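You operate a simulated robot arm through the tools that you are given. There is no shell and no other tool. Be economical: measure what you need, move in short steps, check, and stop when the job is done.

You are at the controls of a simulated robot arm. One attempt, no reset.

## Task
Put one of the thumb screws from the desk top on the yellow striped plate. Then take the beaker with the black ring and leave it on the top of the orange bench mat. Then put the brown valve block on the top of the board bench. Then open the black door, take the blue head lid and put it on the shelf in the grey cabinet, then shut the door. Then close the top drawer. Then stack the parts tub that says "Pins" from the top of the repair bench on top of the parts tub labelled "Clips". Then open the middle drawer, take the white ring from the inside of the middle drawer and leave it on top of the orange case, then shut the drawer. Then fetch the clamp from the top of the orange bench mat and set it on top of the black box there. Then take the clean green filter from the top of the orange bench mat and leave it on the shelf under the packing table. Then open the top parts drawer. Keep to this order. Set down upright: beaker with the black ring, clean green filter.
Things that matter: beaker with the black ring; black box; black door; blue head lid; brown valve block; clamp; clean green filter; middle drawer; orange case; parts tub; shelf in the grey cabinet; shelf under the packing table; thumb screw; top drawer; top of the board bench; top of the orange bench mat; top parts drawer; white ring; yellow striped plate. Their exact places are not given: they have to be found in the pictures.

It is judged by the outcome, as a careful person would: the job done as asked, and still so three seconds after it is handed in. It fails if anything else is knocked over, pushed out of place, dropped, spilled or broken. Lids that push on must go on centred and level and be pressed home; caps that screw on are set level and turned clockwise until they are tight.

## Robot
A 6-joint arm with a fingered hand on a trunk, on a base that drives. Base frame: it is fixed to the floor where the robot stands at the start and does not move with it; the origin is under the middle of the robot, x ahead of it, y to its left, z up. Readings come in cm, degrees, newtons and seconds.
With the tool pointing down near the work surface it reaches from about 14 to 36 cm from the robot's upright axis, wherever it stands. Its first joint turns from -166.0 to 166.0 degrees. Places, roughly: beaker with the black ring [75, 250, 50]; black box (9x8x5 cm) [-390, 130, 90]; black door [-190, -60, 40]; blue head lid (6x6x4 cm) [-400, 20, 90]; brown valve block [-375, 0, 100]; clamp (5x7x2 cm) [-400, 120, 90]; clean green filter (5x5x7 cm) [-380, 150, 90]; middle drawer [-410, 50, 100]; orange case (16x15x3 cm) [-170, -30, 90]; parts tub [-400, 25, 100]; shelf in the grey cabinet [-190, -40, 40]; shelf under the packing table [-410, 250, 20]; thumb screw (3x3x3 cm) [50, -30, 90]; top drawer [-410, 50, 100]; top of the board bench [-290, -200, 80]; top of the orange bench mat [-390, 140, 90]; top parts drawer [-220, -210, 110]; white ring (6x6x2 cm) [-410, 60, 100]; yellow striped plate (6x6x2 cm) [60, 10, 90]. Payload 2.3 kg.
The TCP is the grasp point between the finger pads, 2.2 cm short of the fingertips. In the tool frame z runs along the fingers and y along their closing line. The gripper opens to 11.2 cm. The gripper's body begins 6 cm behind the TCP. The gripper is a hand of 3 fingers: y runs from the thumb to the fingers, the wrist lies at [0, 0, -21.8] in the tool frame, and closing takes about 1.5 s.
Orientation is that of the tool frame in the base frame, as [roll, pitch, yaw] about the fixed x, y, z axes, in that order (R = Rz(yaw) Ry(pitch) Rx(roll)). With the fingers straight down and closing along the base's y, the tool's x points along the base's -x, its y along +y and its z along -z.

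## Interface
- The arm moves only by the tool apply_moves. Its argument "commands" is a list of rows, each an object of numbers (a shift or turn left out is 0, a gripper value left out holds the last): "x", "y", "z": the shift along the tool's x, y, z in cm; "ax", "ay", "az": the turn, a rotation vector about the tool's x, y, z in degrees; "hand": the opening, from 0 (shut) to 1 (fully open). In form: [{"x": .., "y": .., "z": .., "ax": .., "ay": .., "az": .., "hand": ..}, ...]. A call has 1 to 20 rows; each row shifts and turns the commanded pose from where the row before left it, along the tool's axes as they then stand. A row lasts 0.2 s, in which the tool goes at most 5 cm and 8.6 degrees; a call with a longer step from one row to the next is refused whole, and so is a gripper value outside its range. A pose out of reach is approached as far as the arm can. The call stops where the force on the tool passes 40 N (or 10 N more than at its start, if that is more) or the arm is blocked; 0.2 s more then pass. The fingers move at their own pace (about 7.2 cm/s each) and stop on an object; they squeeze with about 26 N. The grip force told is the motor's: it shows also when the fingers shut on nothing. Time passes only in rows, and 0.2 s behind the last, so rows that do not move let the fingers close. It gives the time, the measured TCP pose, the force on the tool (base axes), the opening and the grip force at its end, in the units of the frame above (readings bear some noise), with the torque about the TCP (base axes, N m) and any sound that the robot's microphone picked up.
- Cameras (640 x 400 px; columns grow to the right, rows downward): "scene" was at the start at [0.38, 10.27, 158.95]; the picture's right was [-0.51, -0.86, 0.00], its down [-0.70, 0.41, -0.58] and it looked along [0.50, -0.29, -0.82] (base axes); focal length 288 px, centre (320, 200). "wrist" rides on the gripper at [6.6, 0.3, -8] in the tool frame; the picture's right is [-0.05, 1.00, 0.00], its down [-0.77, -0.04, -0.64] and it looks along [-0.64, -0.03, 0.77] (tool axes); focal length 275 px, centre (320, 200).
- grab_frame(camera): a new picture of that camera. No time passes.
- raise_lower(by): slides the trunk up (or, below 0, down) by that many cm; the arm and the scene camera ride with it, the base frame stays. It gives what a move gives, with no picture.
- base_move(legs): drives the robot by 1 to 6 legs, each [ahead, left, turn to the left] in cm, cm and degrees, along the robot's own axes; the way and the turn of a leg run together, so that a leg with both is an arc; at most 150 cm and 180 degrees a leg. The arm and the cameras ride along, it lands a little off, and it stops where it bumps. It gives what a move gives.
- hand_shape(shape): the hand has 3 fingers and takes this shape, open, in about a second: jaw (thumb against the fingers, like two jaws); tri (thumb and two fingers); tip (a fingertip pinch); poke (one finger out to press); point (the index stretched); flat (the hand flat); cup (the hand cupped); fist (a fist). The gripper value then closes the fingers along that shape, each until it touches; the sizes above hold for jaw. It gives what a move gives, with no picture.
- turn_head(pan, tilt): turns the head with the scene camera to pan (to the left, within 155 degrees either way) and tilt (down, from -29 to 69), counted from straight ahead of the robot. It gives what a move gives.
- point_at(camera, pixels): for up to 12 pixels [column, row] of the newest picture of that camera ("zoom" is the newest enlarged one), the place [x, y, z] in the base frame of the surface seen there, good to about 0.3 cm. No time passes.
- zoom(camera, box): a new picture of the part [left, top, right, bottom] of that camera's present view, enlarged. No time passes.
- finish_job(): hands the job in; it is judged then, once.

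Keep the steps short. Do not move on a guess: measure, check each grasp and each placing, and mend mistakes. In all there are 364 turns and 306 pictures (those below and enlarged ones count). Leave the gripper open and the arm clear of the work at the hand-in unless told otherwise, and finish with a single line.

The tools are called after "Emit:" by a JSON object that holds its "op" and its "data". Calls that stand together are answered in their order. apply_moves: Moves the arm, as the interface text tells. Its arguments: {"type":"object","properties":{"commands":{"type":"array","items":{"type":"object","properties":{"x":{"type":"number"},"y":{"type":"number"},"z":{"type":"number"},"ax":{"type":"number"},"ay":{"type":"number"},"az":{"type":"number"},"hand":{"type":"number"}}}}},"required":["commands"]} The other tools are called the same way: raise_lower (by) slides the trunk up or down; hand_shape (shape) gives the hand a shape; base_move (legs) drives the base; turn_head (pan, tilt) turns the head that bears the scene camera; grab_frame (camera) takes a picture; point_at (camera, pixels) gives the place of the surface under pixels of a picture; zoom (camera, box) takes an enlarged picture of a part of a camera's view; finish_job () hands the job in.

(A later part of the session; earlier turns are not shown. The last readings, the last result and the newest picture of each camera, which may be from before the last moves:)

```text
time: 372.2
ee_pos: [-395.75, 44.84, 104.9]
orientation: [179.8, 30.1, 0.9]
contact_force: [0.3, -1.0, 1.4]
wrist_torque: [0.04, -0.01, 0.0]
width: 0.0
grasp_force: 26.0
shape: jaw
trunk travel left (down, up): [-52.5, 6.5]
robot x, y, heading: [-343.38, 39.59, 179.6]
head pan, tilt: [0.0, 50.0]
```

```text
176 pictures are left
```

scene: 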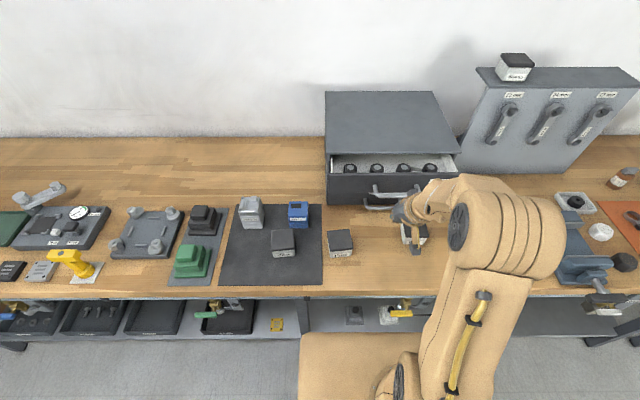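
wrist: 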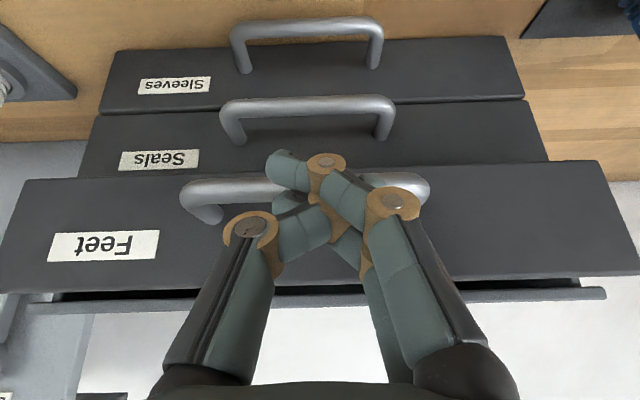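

Moving in. Continue until it stops.

Emit:
{"op": "apply_moves", "data": {"commands": [{"x": -1.3, "z": 0.75}, {"x": -1.3, "z": 0.75}, {"x": -0.87, "z": 0.5}, {"x": -0.87, "z": 0.5}, {"x": -0.6, "z": 0.35}, {"x": -0.6, "z": 0.35}, {}]}}

Emit:
{"op": "grab_frame", "data": {"camera": "wrist"}}

```text
time: 373.4
ee_pos: [-400.29, 44.83, 104.77]
orientation: [179.4, 29.6, 0.4]
contact_force: [24.7, -0.4, 10.8]
wrist_torque: [-0.25, -0.29, -0.23]
width: 0.01
grasp_force: 25.8
shape: jaw
trunk travel left (down, up): [-52.5, 6.5]
robot x, y, heading: [-343.43, 39.55, 179.6]
head pan, tilt: [0.0, 50.0]
stopped in row 5: the force on the tool passed its limit at 44 N (the readings are from after the stop); the commanded pose is now the measured one
```

```text
175 pictures are left
```

wrist: 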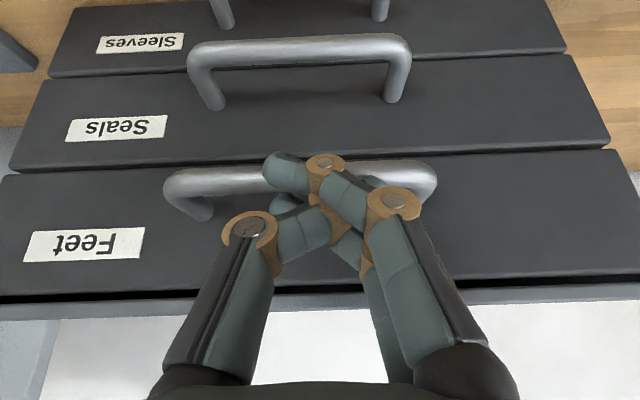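

Emit:
{"op": "point_at", "data": {"camera": "wrist", "pixels": [[130, 205], [520, 220], [500, 120], [130, 130], [500, 40], [320, 45], [300, 180]]}}

Emit:
{"op": "apply_moves", "data": {"commands": [{"x": 2.6, "z": -1.5}, {"x": 2.6, "z": -1.5}, {"x": 1, "z": -3.5}, {"x": -1, "z": -3}, {}]}}

Emit:
{"op": "grab_frame", "data": {"camera": "scene"}}

```text
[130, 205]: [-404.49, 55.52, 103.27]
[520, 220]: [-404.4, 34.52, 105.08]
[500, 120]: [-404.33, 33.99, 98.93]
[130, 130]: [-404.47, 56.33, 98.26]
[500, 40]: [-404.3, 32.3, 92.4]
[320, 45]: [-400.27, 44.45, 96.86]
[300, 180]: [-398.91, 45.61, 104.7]
```

```text
time: 374.6
ee_pos: [-391.85, 45.17, 110.43]
orientation: [179.5, 29.3, 0.5]
contact_force: [0.9, 0.4, -0.2]
wrist_torque: [0.04, 0.03, -0.01]
width: 0.0
grasp_force: 26.5
shape: jaw
trunk travel left (down, up): [-52.5, 6.5]
robot x, y, heading: [-343.43, 39.21, 179.5]
head pan, tilt: [0.0, 50.0]
```

```text
174 pictures are left
```

scene: 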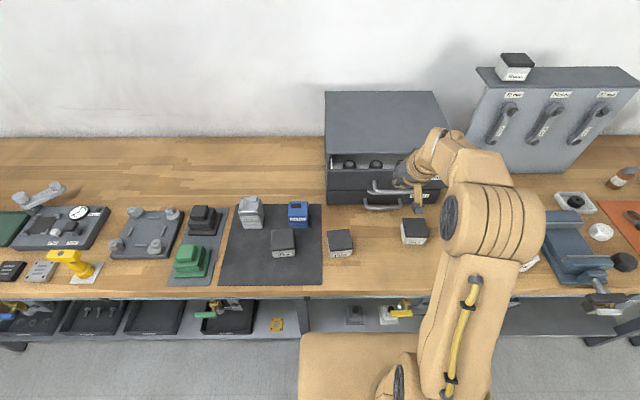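

The scene still shows something in the top drawer; zoom to check it's shut.

Emit:
{"op": "zoom", "data": {"camera": "scene", "box": [300, 120, 460, 220]}}

Emit:
{"op": "point_at", "data": {"camera": "zoom", "pixels": [[180, 215], [500, 235], [200, 280], [300, 180], [120, 210], [150, 180]]}}

```text
4.00 times, centred on (380, 170) of scene
```

zoom: 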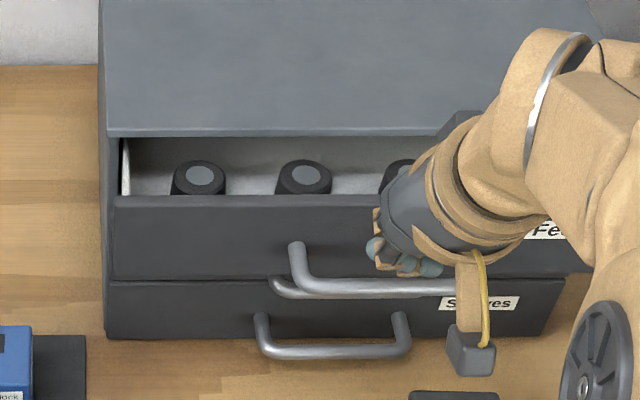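

```text
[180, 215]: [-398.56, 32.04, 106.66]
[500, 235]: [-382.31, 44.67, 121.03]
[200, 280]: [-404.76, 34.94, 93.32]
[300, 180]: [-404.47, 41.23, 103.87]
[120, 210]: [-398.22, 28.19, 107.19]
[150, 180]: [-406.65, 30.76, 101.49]
```

The fingers hooked the handle on the way out and pulled it back to x −398.4. Push again on the face left of the handle (y≈34.5).

Emit:
{"op": "apply_moves", "data": {"commands": [{"y": 4}, {"y": 4}, {"y": 2.7}, {"x": 1.15, "z": 2}, {"x": 1.15, "z": 2}, {}]}}

Emit:
{"op": "apply_moves", "data": {"commands": [{"x": -1.73, "z": 1}, {"x": -1.73, "z": 1}, {"x": -1.3, "z": 0.75}, {"x": -1.3, "z": 0.75}, {"x": -1.3, "z": 0.75}, {"x": -1.3, "z": 0.75}, {"x": -0.87, "z": 0.5}, {"x": -0.87, "z": 0.5}, {"x": -0.87, "z": 0.5}, {"x": -0.87, "z": 0.5}, {"x": -0.87, "z": 0.5}, {}]}}

Emit:
{"op": "grab_frame", "data": {"camera": "wrist"}}

```text
time: 376.0
ee_pos: [-391.46, 34.42, 105.76]
orientation: [179.5, 29.1, 0.5]
contact_force: [0.7, 0.0, -0.1]
wrist_torque: [-0.01, 0.0, 0.0]
width: 0.02
grasp_force: 26.6
shape: jaw
trunk travel left (down, up): [-52.5, 6.5]
robot x, y, heading: [-343.67, 39.21, 179.6]
head pan, tilt: [0.0, 50.0]
```

```text
time: 378.0
ee_pos: [-402.77, 33.93, 105.18]
orientation: [179.3, 28.6, 0.3]
contact_force: [19.0, -0.4, 1.6]
wrist_torque: [0.01, -0.06, -0.39]
width: 0.01
grasp_force: 25.3
shape: jaw
out of reach, approached as far as the arm can: row 9, 10
trunk travel left (down, up): [-52.5, 6.5]
robot x, y, heading: [-343.29, 39.58, 179.4]
head pan, tilt: [0.0, 50.0]
stopped in row 10: the force on the tool passed its limit at 40 N (the readings are from after the stop); the commanded pose is now the measured one
```

```text
172 pictures are left
```

wrist: 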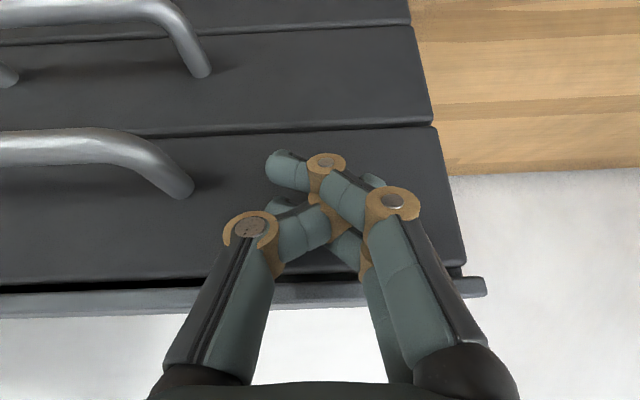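

Closed against the stop. Retreat straight back and verify.

Emit:
{"op": "apply_moves", "data": {"commands": [{"x": 2.6, "z": -1.5}, {"x": 2.6, "z": -1.5}, {"x": 2.6, "z": -1.5}, {"x": -1, "z": -3.5}, {}]}}

Emit:
{"op": "grab_frame", "data": {"camera": "scene"}}

Emit:
{"op": "zoom", "data": {"camera": "scene", "box": [250, 120, 490, 280]}}

Emit:
{"op": "point_at", "data": {"camera": "zoom", "pixels": [[250, 140], [480, 155], [250, 185], [460, 195], [490, 175]]}}

```text
time: 379.2
ee_pos: [-393.73, 34.1, 108.46]
orientation: [179.3, 28.6, 0.2]
contact_force: [0.2, -0.5, 0.4]
wrist_torque: [0.02, 0.01, 0.0]
width: 0.0
grasp_force: 25.8
shape: jaw
trunk travel left (down, up): [-52.5, 6.5]
robot x, y, heading: [-343.32, 39.24, 179.6]
head pan, tilt: [0.0, 50.0]
```

```text
171 pictures are left
```

scene: 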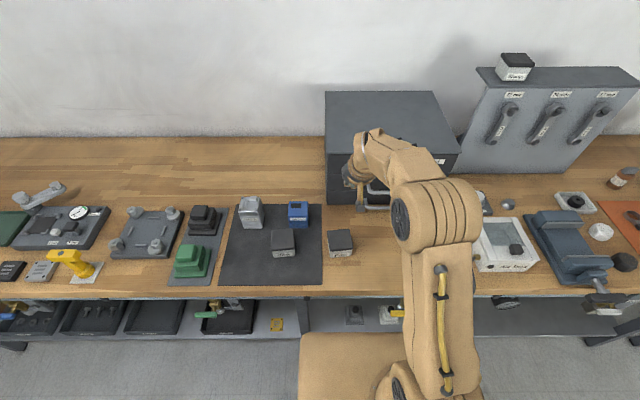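

```text
2.50 times, centred on (370, 200) of scene
```

zoom: 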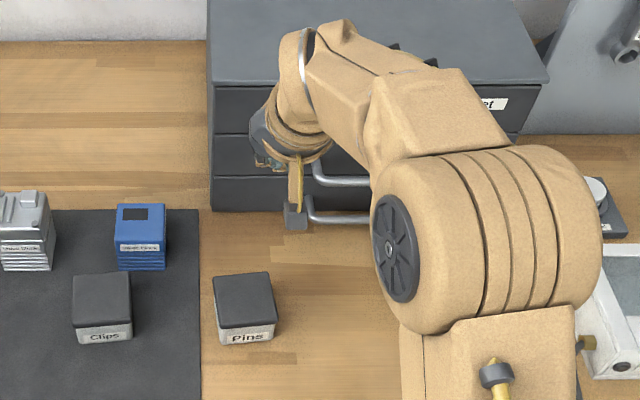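

```text
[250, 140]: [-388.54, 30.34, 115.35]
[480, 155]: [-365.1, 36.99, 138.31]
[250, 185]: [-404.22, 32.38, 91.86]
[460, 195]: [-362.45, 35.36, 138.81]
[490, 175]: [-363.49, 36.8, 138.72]
```

The top drawer is shut. Now measure the Pins and Clips tubs.

Emit:
{"op": "point_at", "data": {"camera": "zoom", "pixels": [[76, 282], [126, 278], [80, 318], [129, 314], [105, 338], [217, 282], [265, 278], [222, 320], [272, 315], [245, 340], [103, 297], [245, 297]]}}

```text
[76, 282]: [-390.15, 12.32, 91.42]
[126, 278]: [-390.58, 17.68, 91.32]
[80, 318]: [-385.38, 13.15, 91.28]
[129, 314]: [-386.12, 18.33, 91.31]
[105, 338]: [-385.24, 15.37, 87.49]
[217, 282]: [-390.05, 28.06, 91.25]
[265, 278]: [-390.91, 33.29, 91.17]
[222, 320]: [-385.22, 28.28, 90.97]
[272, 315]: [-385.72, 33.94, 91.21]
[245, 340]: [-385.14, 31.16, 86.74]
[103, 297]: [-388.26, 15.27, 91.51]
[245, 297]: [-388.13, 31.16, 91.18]
```

Pins centre (−388.0,31.0), Clips centre (−388.0,15.3), both tops at 91.3. Retract, straighten the hand, and drive 5 ahead, 14 left.

Emit:
{"op": "apply_moves", "data": {"commands": [{"x": 3.46, "z": -2}, {"x": 3.46, "z": -2}, {"x": 3.46, "z": -2}, {"x": 3.46, "z": -2}, {"ay": 7.2}, {"ay": 7.2}, {"ay": 7.2}, {"ay": 7}, {"hand": 0.8}, {}, {}, {}]}}

Emit:
{"op": "base_move", "data": {"legs": [[5, 14, 0.4]]}}

Emit:
{"op": "grab_frame", "data": {"camera": "wrist"}}

```text
time: 381.8
ee_pos: [-377.34, 34.37, 109.22]
orientation: [179.4, -0.1, 0.8]
contact_force: [-0.3, -0.9, -0.1]
wrist_torque: [-0.05, 0.03, -0.04]
width: 8.94
grasp_force: 0.0
shape: jaw
trunk travel left (down, up): [-52.5, 6.5]
robot x, y, heading: [-343.37, 39.54, 179.6]
head pan, tilt: [0.0, 50.0]
```

```text
time: 383.2
ee_pos: [-382.26, 20.14, 109.18]
orientation: [179.4, 0.0, 1.0]
contact_force: [0.2, 0.8, 0.0]
wrist_torque: [-0.01, -0.02, 0.01]
width: 8.94
grasp_force: 0.1
shape: jaw
trunk travel left (down, up): [-52.5, 6.5]
robot x, y, heading: [-348.66, 25.38, -180.0]
head pan, tilt: [0.0, 50.0]
```

```text
169 pictures are left
```

wrist: 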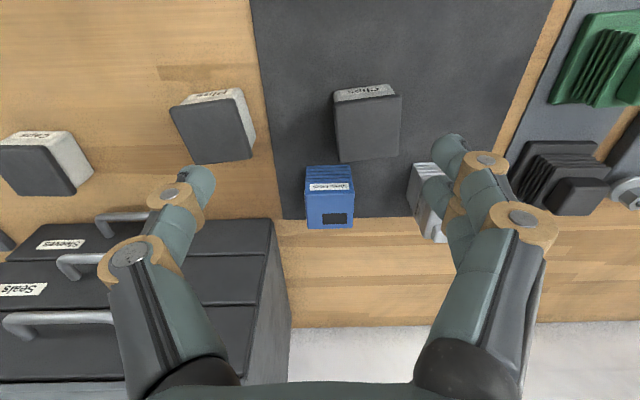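

Emit:
{"op": "apply_moves", "data": {"commands": [{"x": -2.9, "y": -3.7}, {"x": -2.8, "y": -3.6}, {"y": -3.6}, {"az": -6}, {"z": 4}, {"z": 4}, {}]}}

Emit:
{"op": "grab_frame", "data": {"camera": "wrist"}}

```text
time: 384.8
ee_pos: [-388.21, 30.98, 101.02]
orientation: [179.4, 0.1, 7.0]
contact_force: [-0.2, -0.6, 0.3]
wrist_torque: [0.0, -0.03, -0.01]
width: 8.92
grasp_force: 0.0
shape: jaw
trunk travel left (down, up): [-52.5, 6.5]
robot x, y, heading: [-347.93, 25.59, -180.0]
head pan, tilt: [0.0, 50.0]
```

```text
168 pictures are left
```

wrist: 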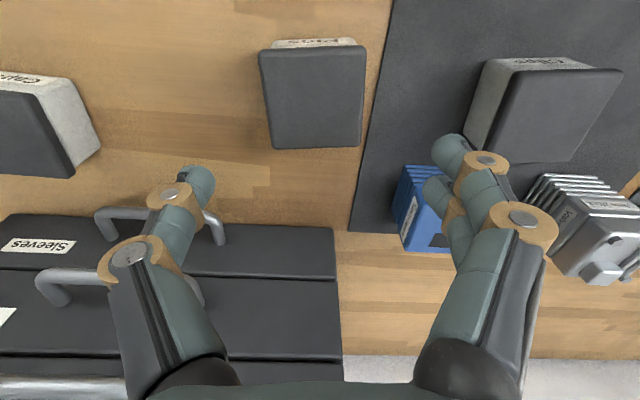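

Aligned. Lower 11.3 and close.

Emit:
{"op": "apply_moves", "data": {"commands": [{"z": 4}, {"z": 4}, {"z": 3.3}, {}, {"hand": 0.6}, {"hand": 0.4}, {"hand": 0}, {}, {}, {}, {}]}}

Emit:
{"op": "grab_frame", "data": {"camera": "wrist"}}

```text
time: 387.2
ee_pos: [-388.18, 31.06, 89.75]
orientation: [179.4, 0.0, 7.1]
contact_force: [0.5, -0.4, -0.1]
wrist_torque: [0.01, 0.02, 0.01]
width: 5.6
grasp_force: 26.2
shape: jaw
trunk travel left (down, up): [-52.5, 6.5]
robot x, y, heading: [-348.71, 25.26, -179.8]
head pan, tilt: [0.0, 50.0]
```

```text
167 pictures are left
```

wrist: 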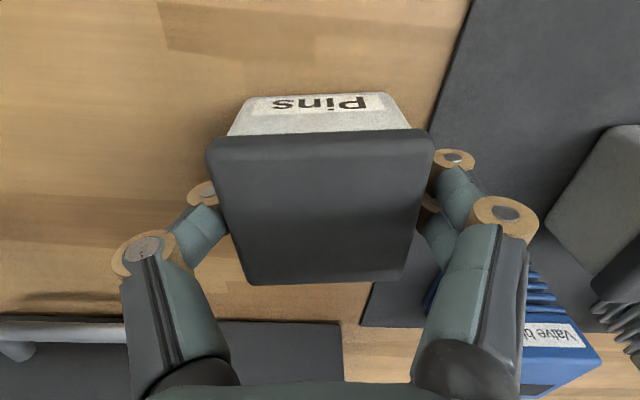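

Gripped; label says Pins. Lift 11.5 and carry over Clips.

Emit:
{"op": "apply_moves", "data": {"commands": [{"z": -3.5}, {"z": -4}, {"z": -4}, {"x": -0.48, "y": 3.9}, {"x": -0.48, "y": 3.9}, {"x": -0.48, "y": 3.9}, {"x": -0.47, "y": 3.9}, {}]}}

Emit:
{"op": "grab_frame", "data": {"camera": "wrist"}}

Emit:
{"op": "grab_frame", "data": {"camera": "scene"}}

```text
time: 389.0
ee_pos: [-387.94, 15.24, 101.4]
orientation: [179.4, 0.1, 7.1]
contact_force: [-0.1, 1.1, -1.0]
wrist_torque: [0.0, 0.01, -0.04]
width: 5.62
grasp_force: 26.5
shape: jaw
trunk travel left (down, up): [-52.5, 6.5]
robot x, y, heading: [-348.62, 25.55, -179.8]
head pan, tilt: [0.0, 50.0]
```

```text
166 pictures are left
```

wrist: 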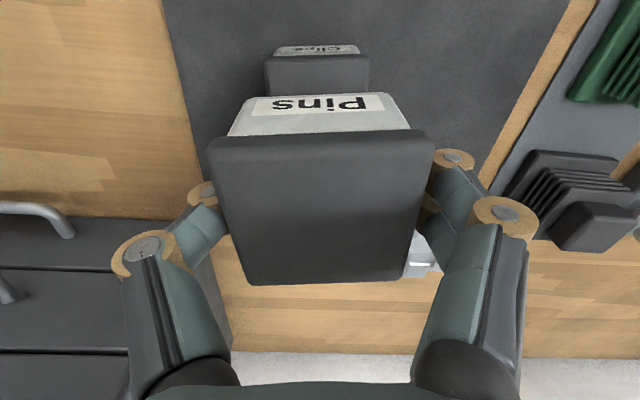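

```text
165 pictures are left
```

scene: 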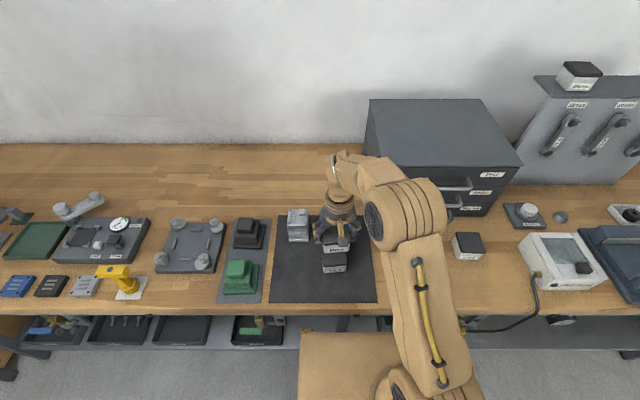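

Lower 5.7 and look before the last mm.

Emit:
{"op": "apply_moves", "data": {"commands": [{"z": 3}, {"z": 2.5}, {}]}}

Emit:
{"op": "grab_frame", "data": {"camera": "wrist"}}

Emit:
{"op": "zoom", "data": {"camera": "scene", "box": [270, 190, 400, 290]}}

```text
time: 389.8
ee_pos: [-388.07, 14.98, 95.85]
orientation: [179.3, 0.1, 7.2]
contact_force: [-0.6, 0.0, -1.4]
wrist_torque: [0.04, 0.01, 0.0]
width: 5.59
grasp_force: 26.7
shape: jaw
trunk travel left (down, up): [-52.5, 6.5]
robot x, y, heading: [-348.14, 25.87, -179.8]
head pan, tilt: [0.0, 50.0]
```

```text
164 pictures are left
```

wrist: 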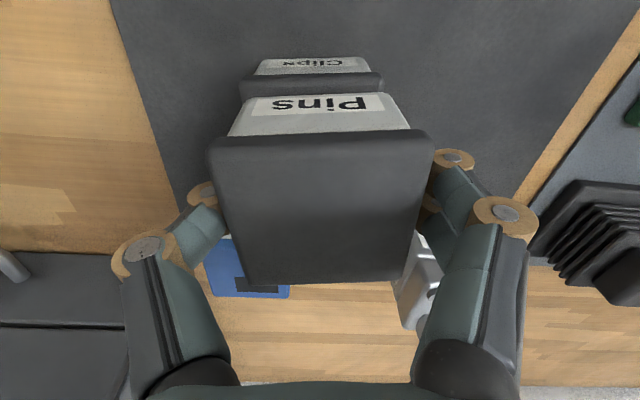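

```text
4.00 times, centred on (335, 240) of scene
```

zoom: 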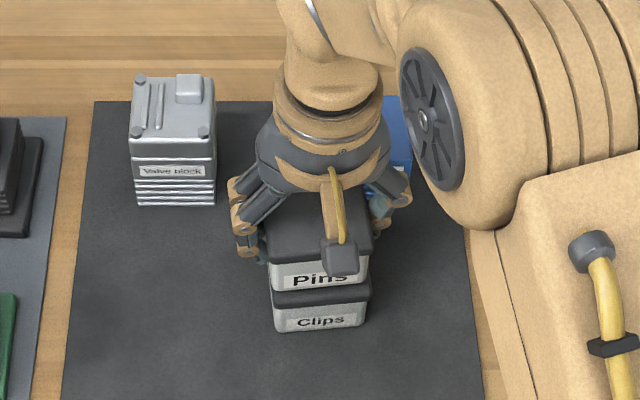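

Well aligned. Shift 0.3 and lower to contact.

Emit:
{"op": "apply_moves", "data": {"commands": [{"y": -0.3, "z": 0.3}, {"z": 0.25}, {"z": 0.2}, {"z": 0.15}, {}, {}]}}

```text
time: 391.2
ee_pos: [-388.29, 15.33, 95.15]
orientation: [179.3, 0.3, 7.1]
contact_force: [-1.0, -1.3, 4.7]
wrist_torque: [-0.14, -0.03, 0.0]
width: 5.59
grasp_force: 25.7
shape: jaw
trunk travel left (down, up): [-52.5, 6.5]
robot x, y, heading: [-348.19, 25.53, -180.0]
head pan, tilt: [0.0, 50.0]
```

Contact. Release gently and rise.

Emit:
{"op": "apply_moves", "data": {"commands": [{"z": 0.05, "hand": 0.53}, {"hand": 0.58}, {"hand": 0.64}, {"hand": 0.7}, {}, {}, {"z": -2}, {"z": -4}, {"z": -4}, {"z": -4}, {}]}}

Emit:
{"op": "grab_frame", "data": {"camera": "wrist"}}

Emit:
{"op": "zoom", "data": {"camera": "scene", "box": [270, 190, 400, 290]}}

```text
time: 393.6
ee_pos: [-388.21, 15.48, 108.85]
orientation: [179.3, 0.1, 7.1]
contact_force: [0.3, 0.0, -1.0]
wrist_torque: [-0.01, 0.02, -0.04]
width: 7.78
grasp_force: 0.1
shape: jaw
trunk travel left (down, up): [-52.5, 6.5]
robot x, y, heading: [-348.66, 25.01, -180.0]
head pan, tilt: [0.0, 50.0]
```

```text
162 pictures are left
```

wrist: 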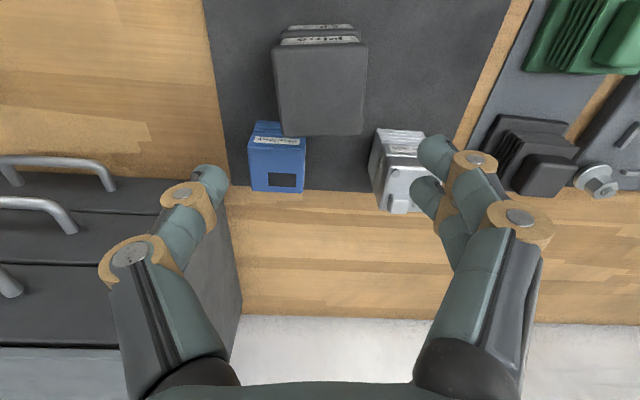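

```text
4.00 times, centred on (335, 240) of scene
```

zoom: 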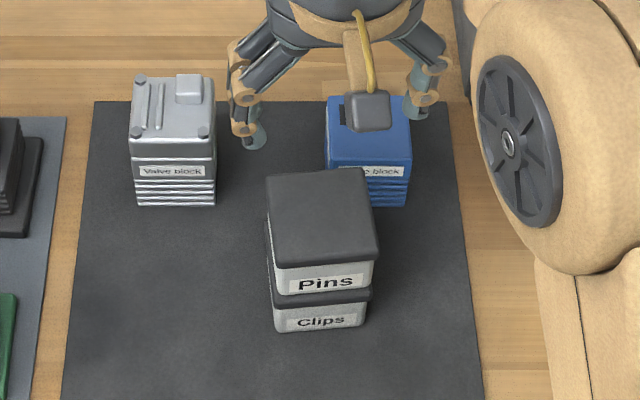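

Stack is good. Next the middle drawer ("Seals"): its handle lies under the top handle, so I'll use a horizontal hand closing vertically. Back off 10, right 17, then turn the hand.

Emit:
{"op": "base_move", "data": {"legs": [[-12, 0, 0], [0, -18, 0]]}}

Emit:
{"op": "apply_moves", "data": {"commands": [{"az": 8.3, "hand": 0.5}, {"az": 8.3}, {"az": 8.3}, {"az": 8.3}, {"az": 8.3}, {"az": 8.3}, {"az": 8.3}, {"az": 8.3}, {"az": 8.3}, {"az": 8.3}, {"az": 8.3}, {"az": 6}, {}]}}

Emit:
{"op": "apply_moves", "data": {"commands": [{"ax": -7.5}, {"ax": -7.5}, {"ax": -7.5}, {"ax": -7.5}, {"ax": -7.5}, {"ax": -7.5}, {}]}}

```text
time: 395.9
ee_pos: [-376.2, 33.43, 108.89]
orientation: [179.5, 0.0, 7.3]
contact_force: [-0.2, 0.6, 0.4]
wrist_torque: [0.02, -0.01, 0.04]
width: 7.79
grasp_force: 0.0
shape: jaw
trunk travel left (down, up): [-52.5, 6.5]
robot x, y, heading: [-336.01, 43.81, -180.0]
head pan, tilt: [0.0, 50.0]
```

```text
time: 398.7
ee_pos: [-376.19, 33.31, 108.86]
orientation: [180.0, -0.5, -90.1]
contact_force: [0.4, -0.1, 0.7]
wrist_torque: [0.05, -0.01, 0.0]
width: 5.66
grasp_force: 0.0
shape: jaw
trunk travel left (down, up): [-52.5, 6.5]
robot x, y, heading: [-336.17, 43.49, -179.5]
head pan, tilt: [0.0, 50.0]
```

```text
time: 400.3
ee_pos: [-376.21, 33.89, 108.7]
orientation: [137.9, 0.1, -90.6]
contact_force: [-0.2, -0.3, 0.1]
wrist_torque: [-0.01, -0.01, -0.04]
width: 5.62
grasp_force: 0.1
shape: jaw
out of reach, approached as far as the arm can: row 6
trunk travel left (down, up): [-52.5, 6.5]
robot x, y, heading: [-336.18, 43.77, -179.7]
head pan, tilt: [0.0, 50.0]
```

Emit:
{"op": "apply_moves", "data": {"commands": [{"y": 4, "z": 0}, {"y": 4, "z": 0}, {"y": 3, "z": 1}, {"ax": -7.5}, {"ax": -7.5}, {"ax": -7.5}, {}]}}

```text
time: 401.9
ee_pos: [-384.89, 33.71, 115.42]
orientation: [115.5, 0.1, -90.6]
contact_force: [0.6, 0.0, 0.1]
wrist_torque: [0.02, -0.01, 0.05]
width: 5.62
grasp_force: 0.2
shape: jaw
trunk travel left (down, up): [-52.5, 6.5]
robot x, y, heading: [-336.31, 43.71, -179.7]
head pan, tilt: [0.0, 50.0]
```

Tilt is 65° now; take it to ~78°, shift sideways to y≈44.5, then lower the trunk by 19.

Emit:
{"op": "apply_moves", "data": {"commands": [{"ax": -6.5}, {"ax": -6}, {"x": -4}, {"x": -4}, {"x": -2.7}, {}]}}

Emit:
{"op": "raise_lower", "data": {"by": -18}}

Emit:
{"op": "grab_frame", "data": {"camera": "scene"}}

Emit:
{"op": "grab_frame", "data": {"camera": "wrist"}}

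```text
time: 403.3
ee_pos: [-384.5, 37.63, 120.28]
orientation: [103.1, 0.2, -91.0]
contact_force: [0.3, 0.2, 0.4]
wrist_torque: [-0.01, 0.01, 0.01]
width: 5.64
grasp_force: 0.2
shape: jaw
out of reach, approached as far as the arm can: row 3, 4, 5
trunk travel left (down, up): [-52.5, 6.5]
robot x, y, heading: [-336.11, 43.66, -179.7]
head pan, tilt: [0.0, 50.0]
```

```text
time: 405.3
ee_pos: [-384.54, 37.55, 102.25]
orientation: [103.1, 0.1, -91.0]
contact_force: [-0.1, -0.1, -0.5]
wrist_torque: [-0.02, 0.04, 0.03]
width: 5.63
grasp_force: 0.0
shape: jaw
trunk travel left (down, up): [-34.5, 24.5]
robot x, y, heading: [-336.54, 43.58, -180.1]
head pan, tilt: [0.0, 50.0]
```

```text
160 pictures are left
```

scene: 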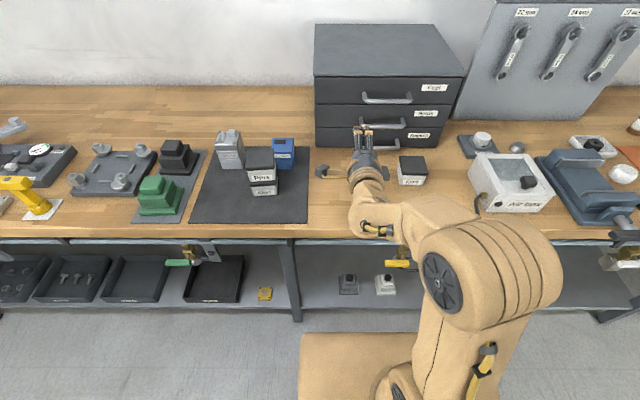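

```text
159 pictures are left
```

wrist: 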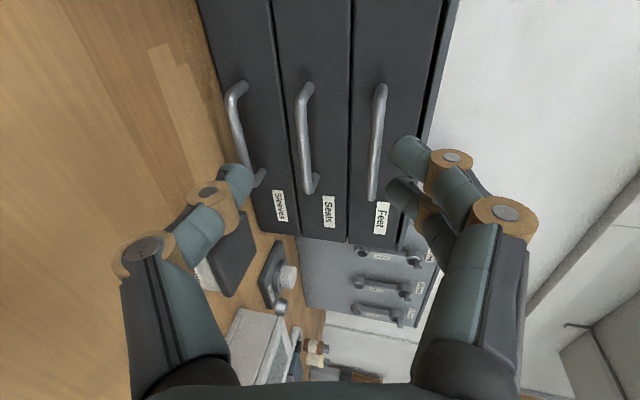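

Lower trunk 5.5 more, shift base right 7.

Emit:
{"op": "raise_lower", "data": {"by": -5.3}}

Emit:
{"op": "base_move", "data": {"legs": [[0, -7, 0]]}}

Emit:
{"op": "grab_frame", "data": {"camera": "wrist"}}

```text
time: 406.3
ee_pos: [-384.4, 37.57, 97.01]
orientation: [103.0, 0.2, -90.9]
contact_force: [0.5, 0.0, 0.6]
wrist_torque: [0.02, 0.0, 0.03]
width: 5.68
grasp_force: 0.1
shape: jaw
trunk travel left (down, up): [-29.2, 29.8]
robot x, y, heading: [-336.44, 43.62, -180.0]
head pan, tilt: [0.0, 50.0]
```

```text
time: 407.3
ee_pos: [-384.59, 44.5, 96.86]
orientation: [103.1, 0.2, -90.8]
contact_force: [0.5, 0.1, 0.1]
wrist_torque: [0.02, 0.01, 0.05]
width: 5.63
grasp_force: 0.1
shape: jaw
trunk travel left (down, up): [-29.2, 29.8]
robot x, y, heading: [-336.16, 50.36, -179.7]
head pan, tilt: [0.0, 50.0]
```

```text
158 pictures are left
```

wrist: 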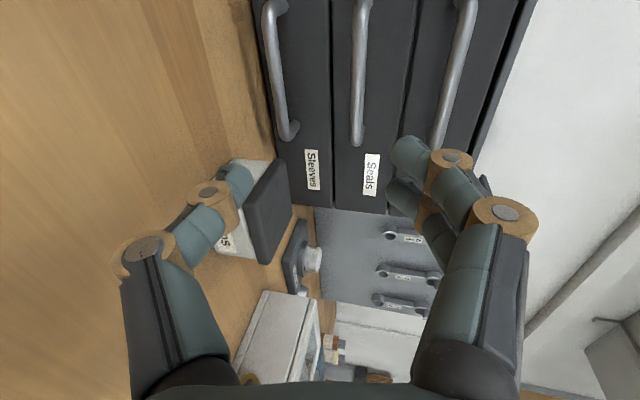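

Emit:
{"op": "point_at", "data": {"camera": "wrist", "pixels": [[358, 75], [358, 110], [455, 70], [275, 75], [360, 40], [255, 200], [270, 170]]}}

```text
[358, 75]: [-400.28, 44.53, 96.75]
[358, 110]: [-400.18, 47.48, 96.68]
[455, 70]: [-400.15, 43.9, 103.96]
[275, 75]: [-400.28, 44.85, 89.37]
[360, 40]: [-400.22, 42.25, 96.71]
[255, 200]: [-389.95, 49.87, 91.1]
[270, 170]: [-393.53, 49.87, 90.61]
```

Bar at x −400.2, z 96.7. Drive ahead 10, then arm forward 5.8 to straddle it.

Emit:
{"op": "base_move", "data": {"legs": [[10, 0, 0]]}}

Emit:
{"op": "grab_frame", "data": {"camera": "wrist"}}

```text
time: 408.4
ee_pos: [-394.72, 44.03, 96.99]
orientation: [103.1, 0.2, -90.7]
contact_force: [-0.1, -0.5, 0.2]
wrist_torque: [0.02, 0.0, -0.01]
width: 5.61
grasp_force: 0.1
shape: jaw
trunk travel left (down, up): [-29.2, 29.8]
robot x, y, heading: [-346.03, 50.35, -179.3]
head pan, tilt: [0.0, 50.0]
```

```text
157 pictures are left
```

wrist: 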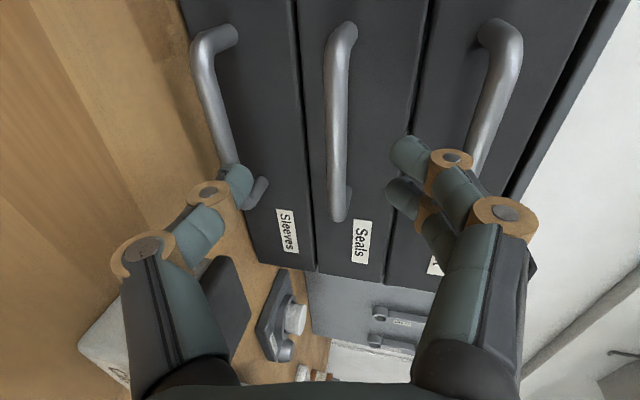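

Emit:
{"op": "apply_moves", "data": {"commands": [{"hand": 0.42}, {}, {"y": 0.45, "z": 1.95}, {"y": 0.45, "z": 1.95}, {"y": 0.35, "z": 1.6}, {}]}}

Emit:
{"op": "grab_frame", "data": {"camera": "wrist"}}

```text
time: 409.8
ee_pos: [-400.21, 44.25, 96.96]
orientation: [103.3, 0.2, -90.8]
contact_force: [0.0, 0.7, 0.0]
wrist_torque: [0.01, 0.0, -0.01]
width: 4.73
grasp_force: 0.0
shape: jaw
trunk travel left (down, up): [-29.2, 29.8]
robot x, y, heading: [-346.52, 50.55, -179.5]
head pan, tilt: [0.0, 50.0]
```

```text
156 pictures are left
```

wrist: 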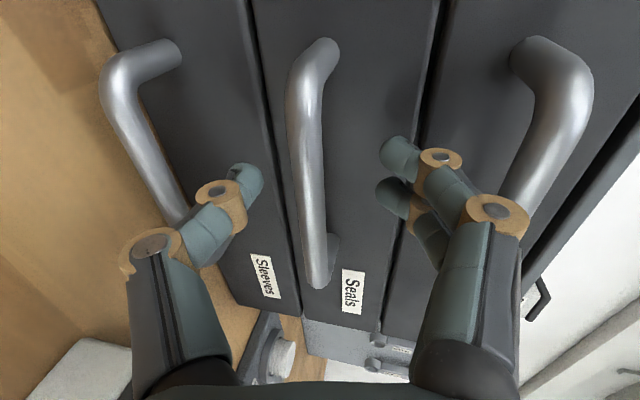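

Bar is between thumb and fingers. Close on it.

Emit:
{"op": "apply_moves", "data": {"commands": [{"hand": 0.2}, {"hand": 0}, {}, {}, {}, {}, {}]}}

Emit:
{"op": "grab_frame", "data": {"camera": "wrist"}}

```text
time: 411.4
ee_pos: [-400.35, 44.21, 96.79]
orientation: [103.3, 0.2, -90.9]
contact_force: [0.9, 0.8, -11.3]
wrist_torque: [0.02, 0.03, 0.02]
width: 0.0
grasp_force: 25.8
shape: jaw
trunk travel left (down, up): [-29.2, 29.8]
robot x, y, heading: [-346.24, 50.66, -179.5]
head pan, tilt: [0.0, 50.0]
```

```text
155 pictures are left
```

wrist: 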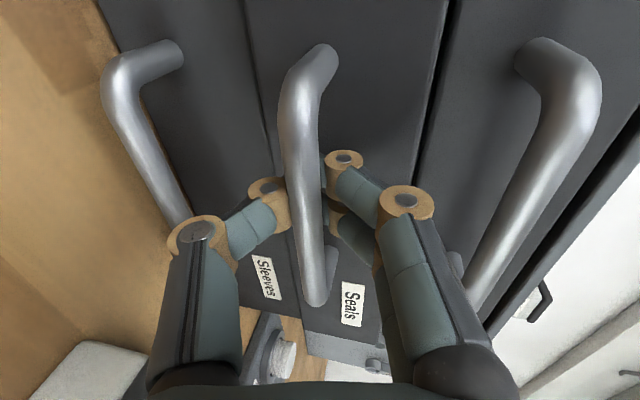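

Hooked. Pull with the base 13 cm back.

Emit:
{"op": "base_move", "data": {"legs": [[-7, 0, 0], [-6, 0, 0]]}}

Emit:
{"op": "grab_frame", "data": {"camera": "wrist"}}

Emit:
{"op": "grab_frame", "data": {"camera": "scene"}}

```text
time: 413.0
ee_pos: [-387.09, 44.3, 96.83]
orientation: [103.2, 0.4, -90.8]
contact_force: [-0.2, -3.2, -12.5]
wrist_torque: [-0.02, 0.01, -0.01]
width: 0.02
grasp_force: 26.5
shape: jaw
trunk travel left (down, up): [-29.2, 29.8]
robot x, y, heading: [-333.02, 50.33, -179.6]
head pan, tilt: [0.0, 50.0]
```

```text
154 pictures are left
```

wrist: 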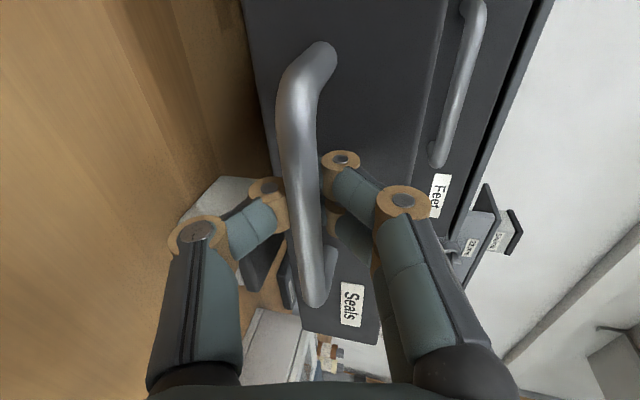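

```text
153 pictures are left
```

scene: 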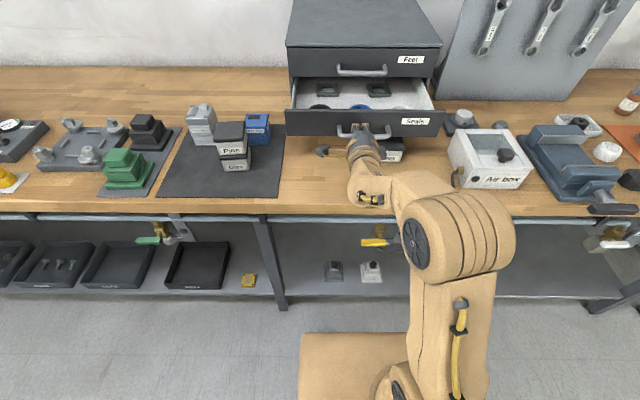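

Drawer is open. Zoom into it.

Emit:
{"op": "zoom", "data": {"camera": "scene", "box": [270, 60, 460, 180]}}

Emit:
{"op": "point_at", "data": {"camera": "zoom", "pixels": [[170, 155], [255, 150], [365, 155], [460, 150], [360, 102], [195, 105], [80, 150], [520, 160], [435, 340], [330, 130], [120, 100]]}}

```text
3.33 times, centred on (365, 120) of scene
```

zoom: 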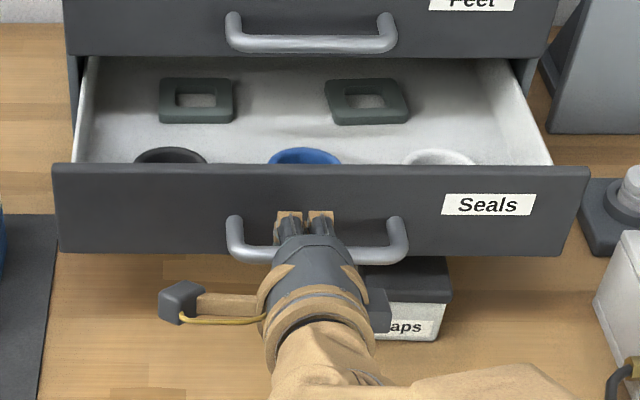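

```text
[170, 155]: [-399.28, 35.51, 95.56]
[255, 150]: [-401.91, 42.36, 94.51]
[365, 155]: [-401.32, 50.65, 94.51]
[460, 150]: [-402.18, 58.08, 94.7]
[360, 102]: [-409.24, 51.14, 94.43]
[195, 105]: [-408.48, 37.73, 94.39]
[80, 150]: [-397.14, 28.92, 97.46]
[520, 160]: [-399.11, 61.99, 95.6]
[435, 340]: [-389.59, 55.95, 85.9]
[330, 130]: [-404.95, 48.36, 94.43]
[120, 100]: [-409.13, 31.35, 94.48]
```

The white ring is front right in the drawer, near (−399.5,56.5). Pull another 5 cm for room.

Emit:
{"op": "base_move", "data": {"legs": [[-5, 0, 0]]}}

Emit:
{"op": "grab_frame", "data": {"camera": "scene"}}

Emit:
{"op": "zoom", "data": {"camera": "scene", "box": [270, 50, 460, 170]}}

```text
time: 413.9
ee_pos: [-381.98, 44.4, 96.8]
orientation: [103.3, 0.4, -90.7]
contact_force: [-0.4, -3.9, -12.7]
wrist_torque: [-0.05, 0.02, -0.03]
width: 0.02
grasp_force: 26.0
shape: jaw
trunk travel left (down, up): [-29.2, 29.8]
robot x, y, heading: [-327.78, 50.35, -179.3]
head pan, tilt: [0.0, 50.0]
```

```text
151 pictures are left
```

scene: 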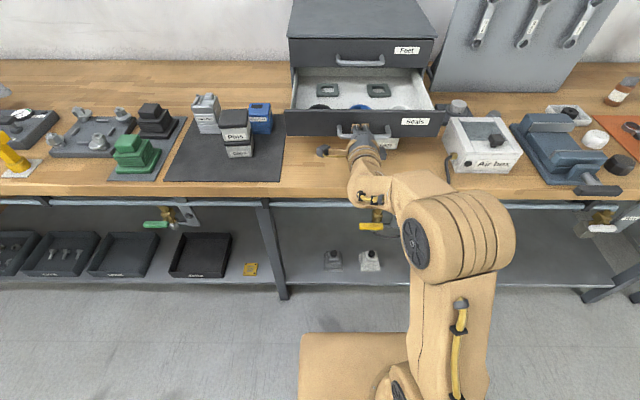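

```text
3.33 times, centred on (365, 110) of scene
```

zoom: 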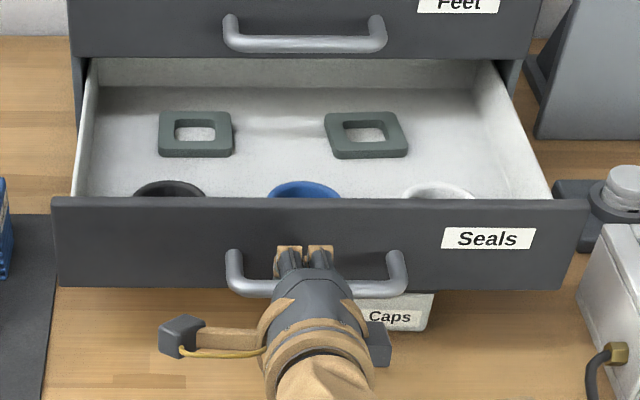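

Release the handle, back off 10, raise trunk 20.

Emit:
{"op": "apply_moves", "data": {"commands": [{"hand": 0.2}, {"hand": 0.42}, {}, {}, {}]}}

Emit:
{"op": "base_move", "data": {"legs": [[-10, 0, 0]]}}

Emit:
{"op": "raise_lower", "data": {"by": 23}}

Emit:
{"op": "grab_frame", "data": {"camera": "scene"}}

```text
time: 415.1
ee_pos: [-381.73, 44.42, 96.92]
orientation: [103.2, 0.2, -90.8]
contact_force: [-0.4, 0.8, -0.4]
wrist_torque: [-0.01, -0.01, 0.01]
width: 4.66
grasp_force: 0.1
shape: jaw
trunk travel left (down, up): [-29.2, 29.8]
robot x, y, heading: [-328.06, 50.57, -179.5]
head pan, tilt: [0.0, 50.0]
```

```text
time: 416.3
ee_pos: [-371.98, 44.67, 96.92]
orientation: [103.2, 0.3, -90.8]
contact_force: [0.4, -0.2, 0.0]
wrist_torque: [0.03, -0.04, -0.01]
width: 4.65
grasp_force: 0.0
shape: jaw
trunk travel left (down, up): [-29.2, 29.8]
robot x, y, heading: [-318.22, 50.96, -179.3]
head pan, tilt: [0.0, 50.0]
```

```text
time: 418.7
ee_pos: [-371.9, 44.61, 119.91]
orientation: [103.3, 0.2, -90.9]
contact_force: [-0.9, -0.7, -0.3]
wrist_torque: [0.01, 0.02, 0.06]
width: 4.67
grasp_force: 0.1
shape: jaw
trunk travel left (down, up): [-52.2, 6.8]
robot x, y, heading: [-318.39, 50.84, -179.7]
head pan, tilt: [0.0, 50.0]
```

```text
149 pictures are left
```

scene: 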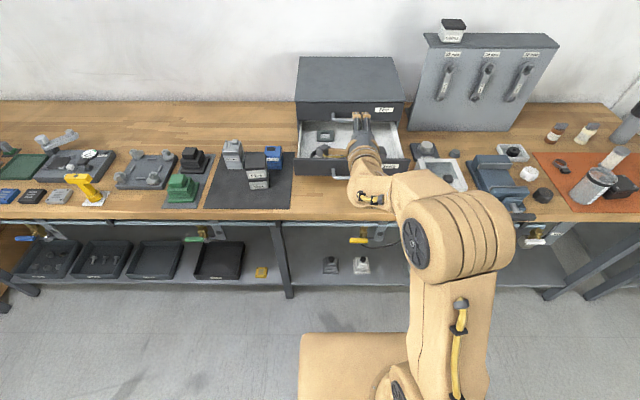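

Rotate the hand back to vertical while pulling in.

Emit:
{"op": "apply_moves", "data": {"commands": [{"ax": 7.7, "z": -2}, {"ax": 7.7, "z": -2}, {"ax": 7.7, "z": -2}, {"ax": 7.7, "z": -1.5, "y": -1}, {"ax": 7.7, "z": -1, "y": -1.5}, {"ax": 7.7, "y": -1.5}, {"ax": 7.7, "y": -1.5}, {"ax": 7.7, "y": -1.5}, {"ax": 7.7, "y": -1.5}, {"ax": 7.4, "y": -1.5, "hand": 0.75}, {}]}}

```text
time: 421.1
ee_pos: [-358.45, 45.29, 117.33]
orientation: [173.6, 1.4, -93.2]
contact_force: [0.4, 0.3, 0.0]
wrist_torque: [0.01, 0.0, 0.02]
width: 8.37
grasp_force: 0.1
shape: jaw
out of reach, approached as far as the arm can: row 2, 3
trunk travel left (down, up): [-52.2, 6.8]
robot x, y, heading: [-318.22, 50.75, -179.5]
head pan, tilt: [0.0, 50.0]
```

Level the hand, drive ahead 24 and right 6 and look into the drawer.

Emit:
{"op": "apply_moves", "data": {"commands": [{"ax": 6.4, "az": -3}, {"ay": -1.4}, {}]}}

Emit:
{"op": "base_move", "data": {"legs": [[0, -8, 0], [27, 0, -0.4]]}}

Emit:
{"op": "grab_frame", "data": {"camera": "wrist"}}

Emit:
{"op": "grab_frame", "data": {"camera": "scene"}}

```text
time: 421.9
ee_pos: [-358.44, 45.31, 117.27]
orientation: [180.0, 3.0, -90.2]
contact_force: [0.5, -0.2, 0.3]
wrist_torque: [-0.01, 0.01, 0.02]
width: 8.37
grasp_force: 0.1
shape: jaw
trunk travel left (down, up): [-52.2, 6.8]
robot x, y, heading: [-318.02, 50.93, -179.5]
head pan, tilt: [0.0, 50.0]
```

```text
time: 424.5
ee_pos: [-385.88, 53.41, 117.15]
orientation: [180.0, 3.0, -90.7]
contact_force: [0.8, 0.2, -0.6]
wrist_torque: [-0.03, -0.01, 0.02]
width: 8.37
grasp_force: 0.0
shape: jaw
trunk travel left (down, up): [-52.2, 6.8]
robot x, y, heading: [-345.38, 58.48, -179.9]
head pan, tilt: [0.0, 50.0]
```

```text
148 pictures are left
```

wrist: 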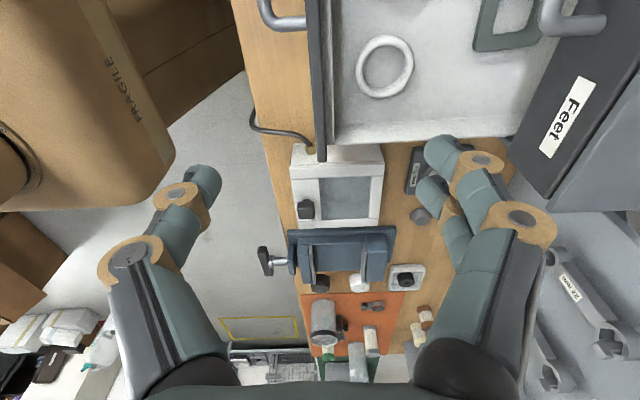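

```text
147 pictures are left
```

scene: 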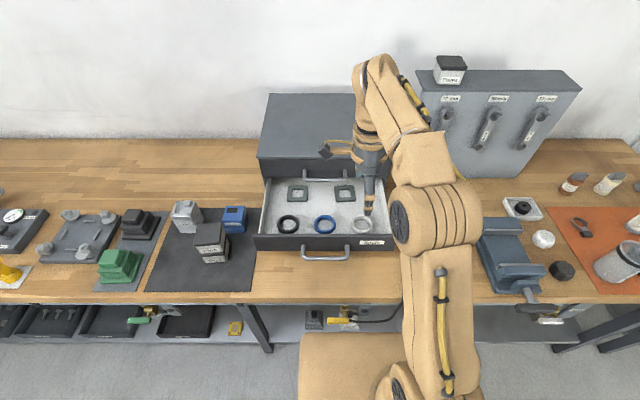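

Emit:
{"op": "point_at", "data": {"camera": "wrist", "pixels": [[361, 70], [410, 60], [385, 93], [385, 41], [340, 130], [330, 60], [320, 70], [500, 70], [420, 140]]}}

Emit:
{"op": "zoom", "data": {"camera": "scene", "box": [250, 160, 420, 270]}}

```text
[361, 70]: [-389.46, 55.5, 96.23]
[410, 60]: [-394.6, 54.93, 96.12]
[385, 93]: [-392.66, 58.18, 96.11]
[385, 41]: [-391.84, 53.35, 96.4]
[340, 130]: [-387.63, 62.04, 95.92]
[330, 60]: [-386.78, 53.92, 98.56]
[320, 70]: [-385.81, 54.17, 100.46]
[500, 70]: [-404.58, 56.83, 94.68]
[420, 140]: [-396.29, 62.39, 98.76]
```

```text
3.64 times, centred on (335, 215) of scene
```

zoom: 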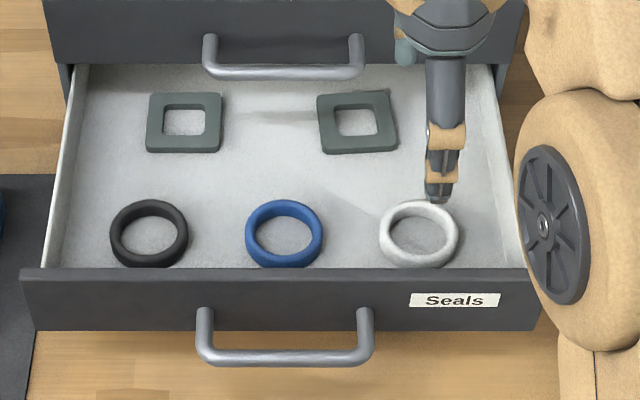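

Ring centre (−392.1,55.7), diameter ~6. Front wall is too near, so close along y: turn the hand −90° and move over the ring.

Emit:
{"op": "apply_moves", "data": {"commands": [{"ay": 3, "hand": 0.68}, {"az": -8.2}, {"az": -8.2}, {"az": -8.2}, {"az": -8.2}, {"az": -8.2}, {"az": -8.2}, {"az": -8.2}, {"az": -8.2}, {"az": -8.2}, {"az": -8.2}, {"az": -8.2}, {}]}}

Emit:
{"op": "apply_moves", "data": {"commands": [{"x": -3.1, "y": -1.2}, {"x": -3.1, "y": -1.1}, {"z": 4}, {"z": 4}, {}]}}

Emit:
{"op": "grab_frame", "data": {"camera": "wrist"}}

```text
time: 427.3
ee_pos: [-385.81, 53.37, 117.33]
orientation: [-180.0, 0.0, -0.3]
contact_force: [-0.2, 0.1, -1.5]
wrist_torque: [0.03, 0.02, 0.05]
width: 7.63
grasp_force: 0.1
shape: jaw
trunk travel left (down, up): [-52.2, 6.8]
robot x, y, heading: [-345.47, 58.29, -179.8]
head pan, tilt: [0.0, 50.0]
```

```text
time: 428.5
ee_pos: [-389.29, 54.95, 109.23]
orientation: [-180.0, 0.0, -0.4]
contact_force: [-0.4, 0.6, 1.2]
wrist_torque: [-0.01, -0.02, -0.04]
width: 7.65
grasp_force: 0.1
shape: jaw
out of reach, approached as far as the arm can: row 2
trunk travel left (down, up): [-52.2, 6.8]
robot x, y, heading: [-345.51, 58.57, -180.0]
head pan, tilt: [0.0, 50.0]
```

```text
145 pictures are left
```

wrist: 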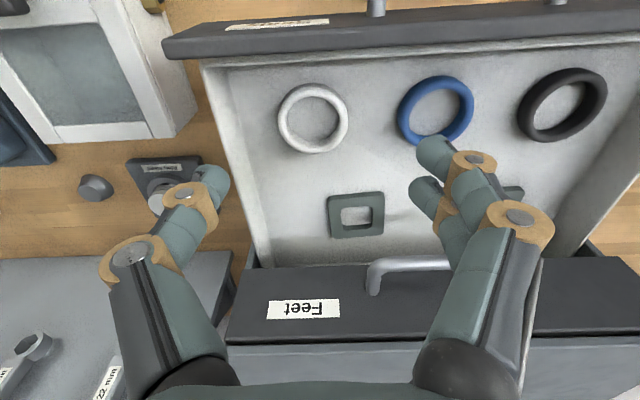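

Reach limit; drive 4 ahead and then fine-position over the ring.

Emit:
{"op": "base_move", "data": {"legs": [[4, 0, 0]]}}

Emit:
{"op": "apply_moves", "data": {"commands": [{"x": 0.9, "y": -0.6}, {"z": 4}, {}]}}

Emit:
{"op": "grab_frame", "data": {"camera": "wrist"}}

```text
time: 429.4
ee_pos: [-393.48, 55.02, 109.18]
orientation: [-180.0, -0.1, -0.4]
contact_force: [-0.4, -0.3, -0.2]
wrist_torque: [-0.01, -0.01, 0.0]
width: 7.64
grasp_force: 0.0
shape: jaw
trunk travel left (down, up): [-52.2, 6.8]
robot x, y, heading: [-349.62, 58.45, -179.7]
head pan, tilt: [0.0, 50.0]
```

```text
time: 430.2
ee_pos: [-392.22, 55.57, 105.19]
orientation: [-179.9, 0.0, -0.3]
contact_force: [-0.8, 0.5, -0.1]
wrist_torque: [0.0, 0.01, 0.01]
width: 7.66
grasp_force: 0.0
shape: jaw
trunk travel left (down, up): [-52.2, 6.8]
robot x, y, heading: [-349.34, 58.34, -179.9]
head pan, tilt: [0.0, 50.0]
```

```text
144 pictures are left
```

wrist: 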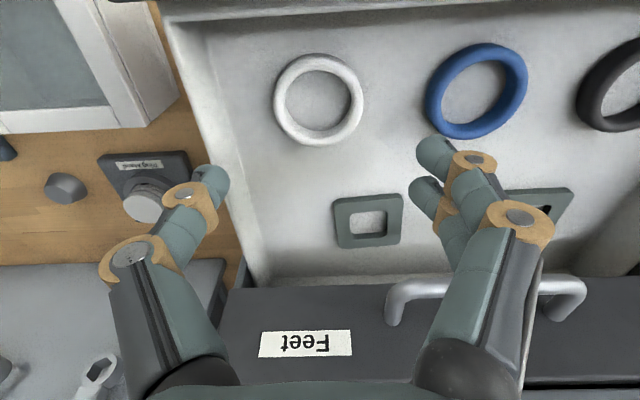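

Centred. Lower 8 and check.

Emit:
{"op": "apply_moves", "data": {"commands": [{"z": 3}, {"z": 3}, {"z": 2}, {}]}}

Emit:
{"op": "grab_frame", "data": {"camera": "wrist"}}

```text
time: 431.2
ee_pos: [-392.51, 55.55, 97.25]
orientation: [180.0, 0.0, -0.5]
contact_force: [0.1, 0.8, -0.7]
wrist_torque: [0.03, 0.0, -0.01]
width: 7.64
grasp_force: 0.1
shape: jaw
trunk travel left (down, up): [-52.2, 6.8]
robot x, y, heading: [-349.85, 58.54, -180.0]
head pan, tilt: [0.0, 50.0]
```

```text
143 pictures are left
```

wrist: 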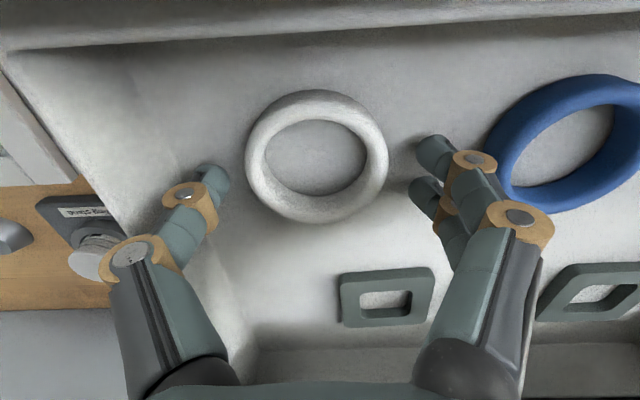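

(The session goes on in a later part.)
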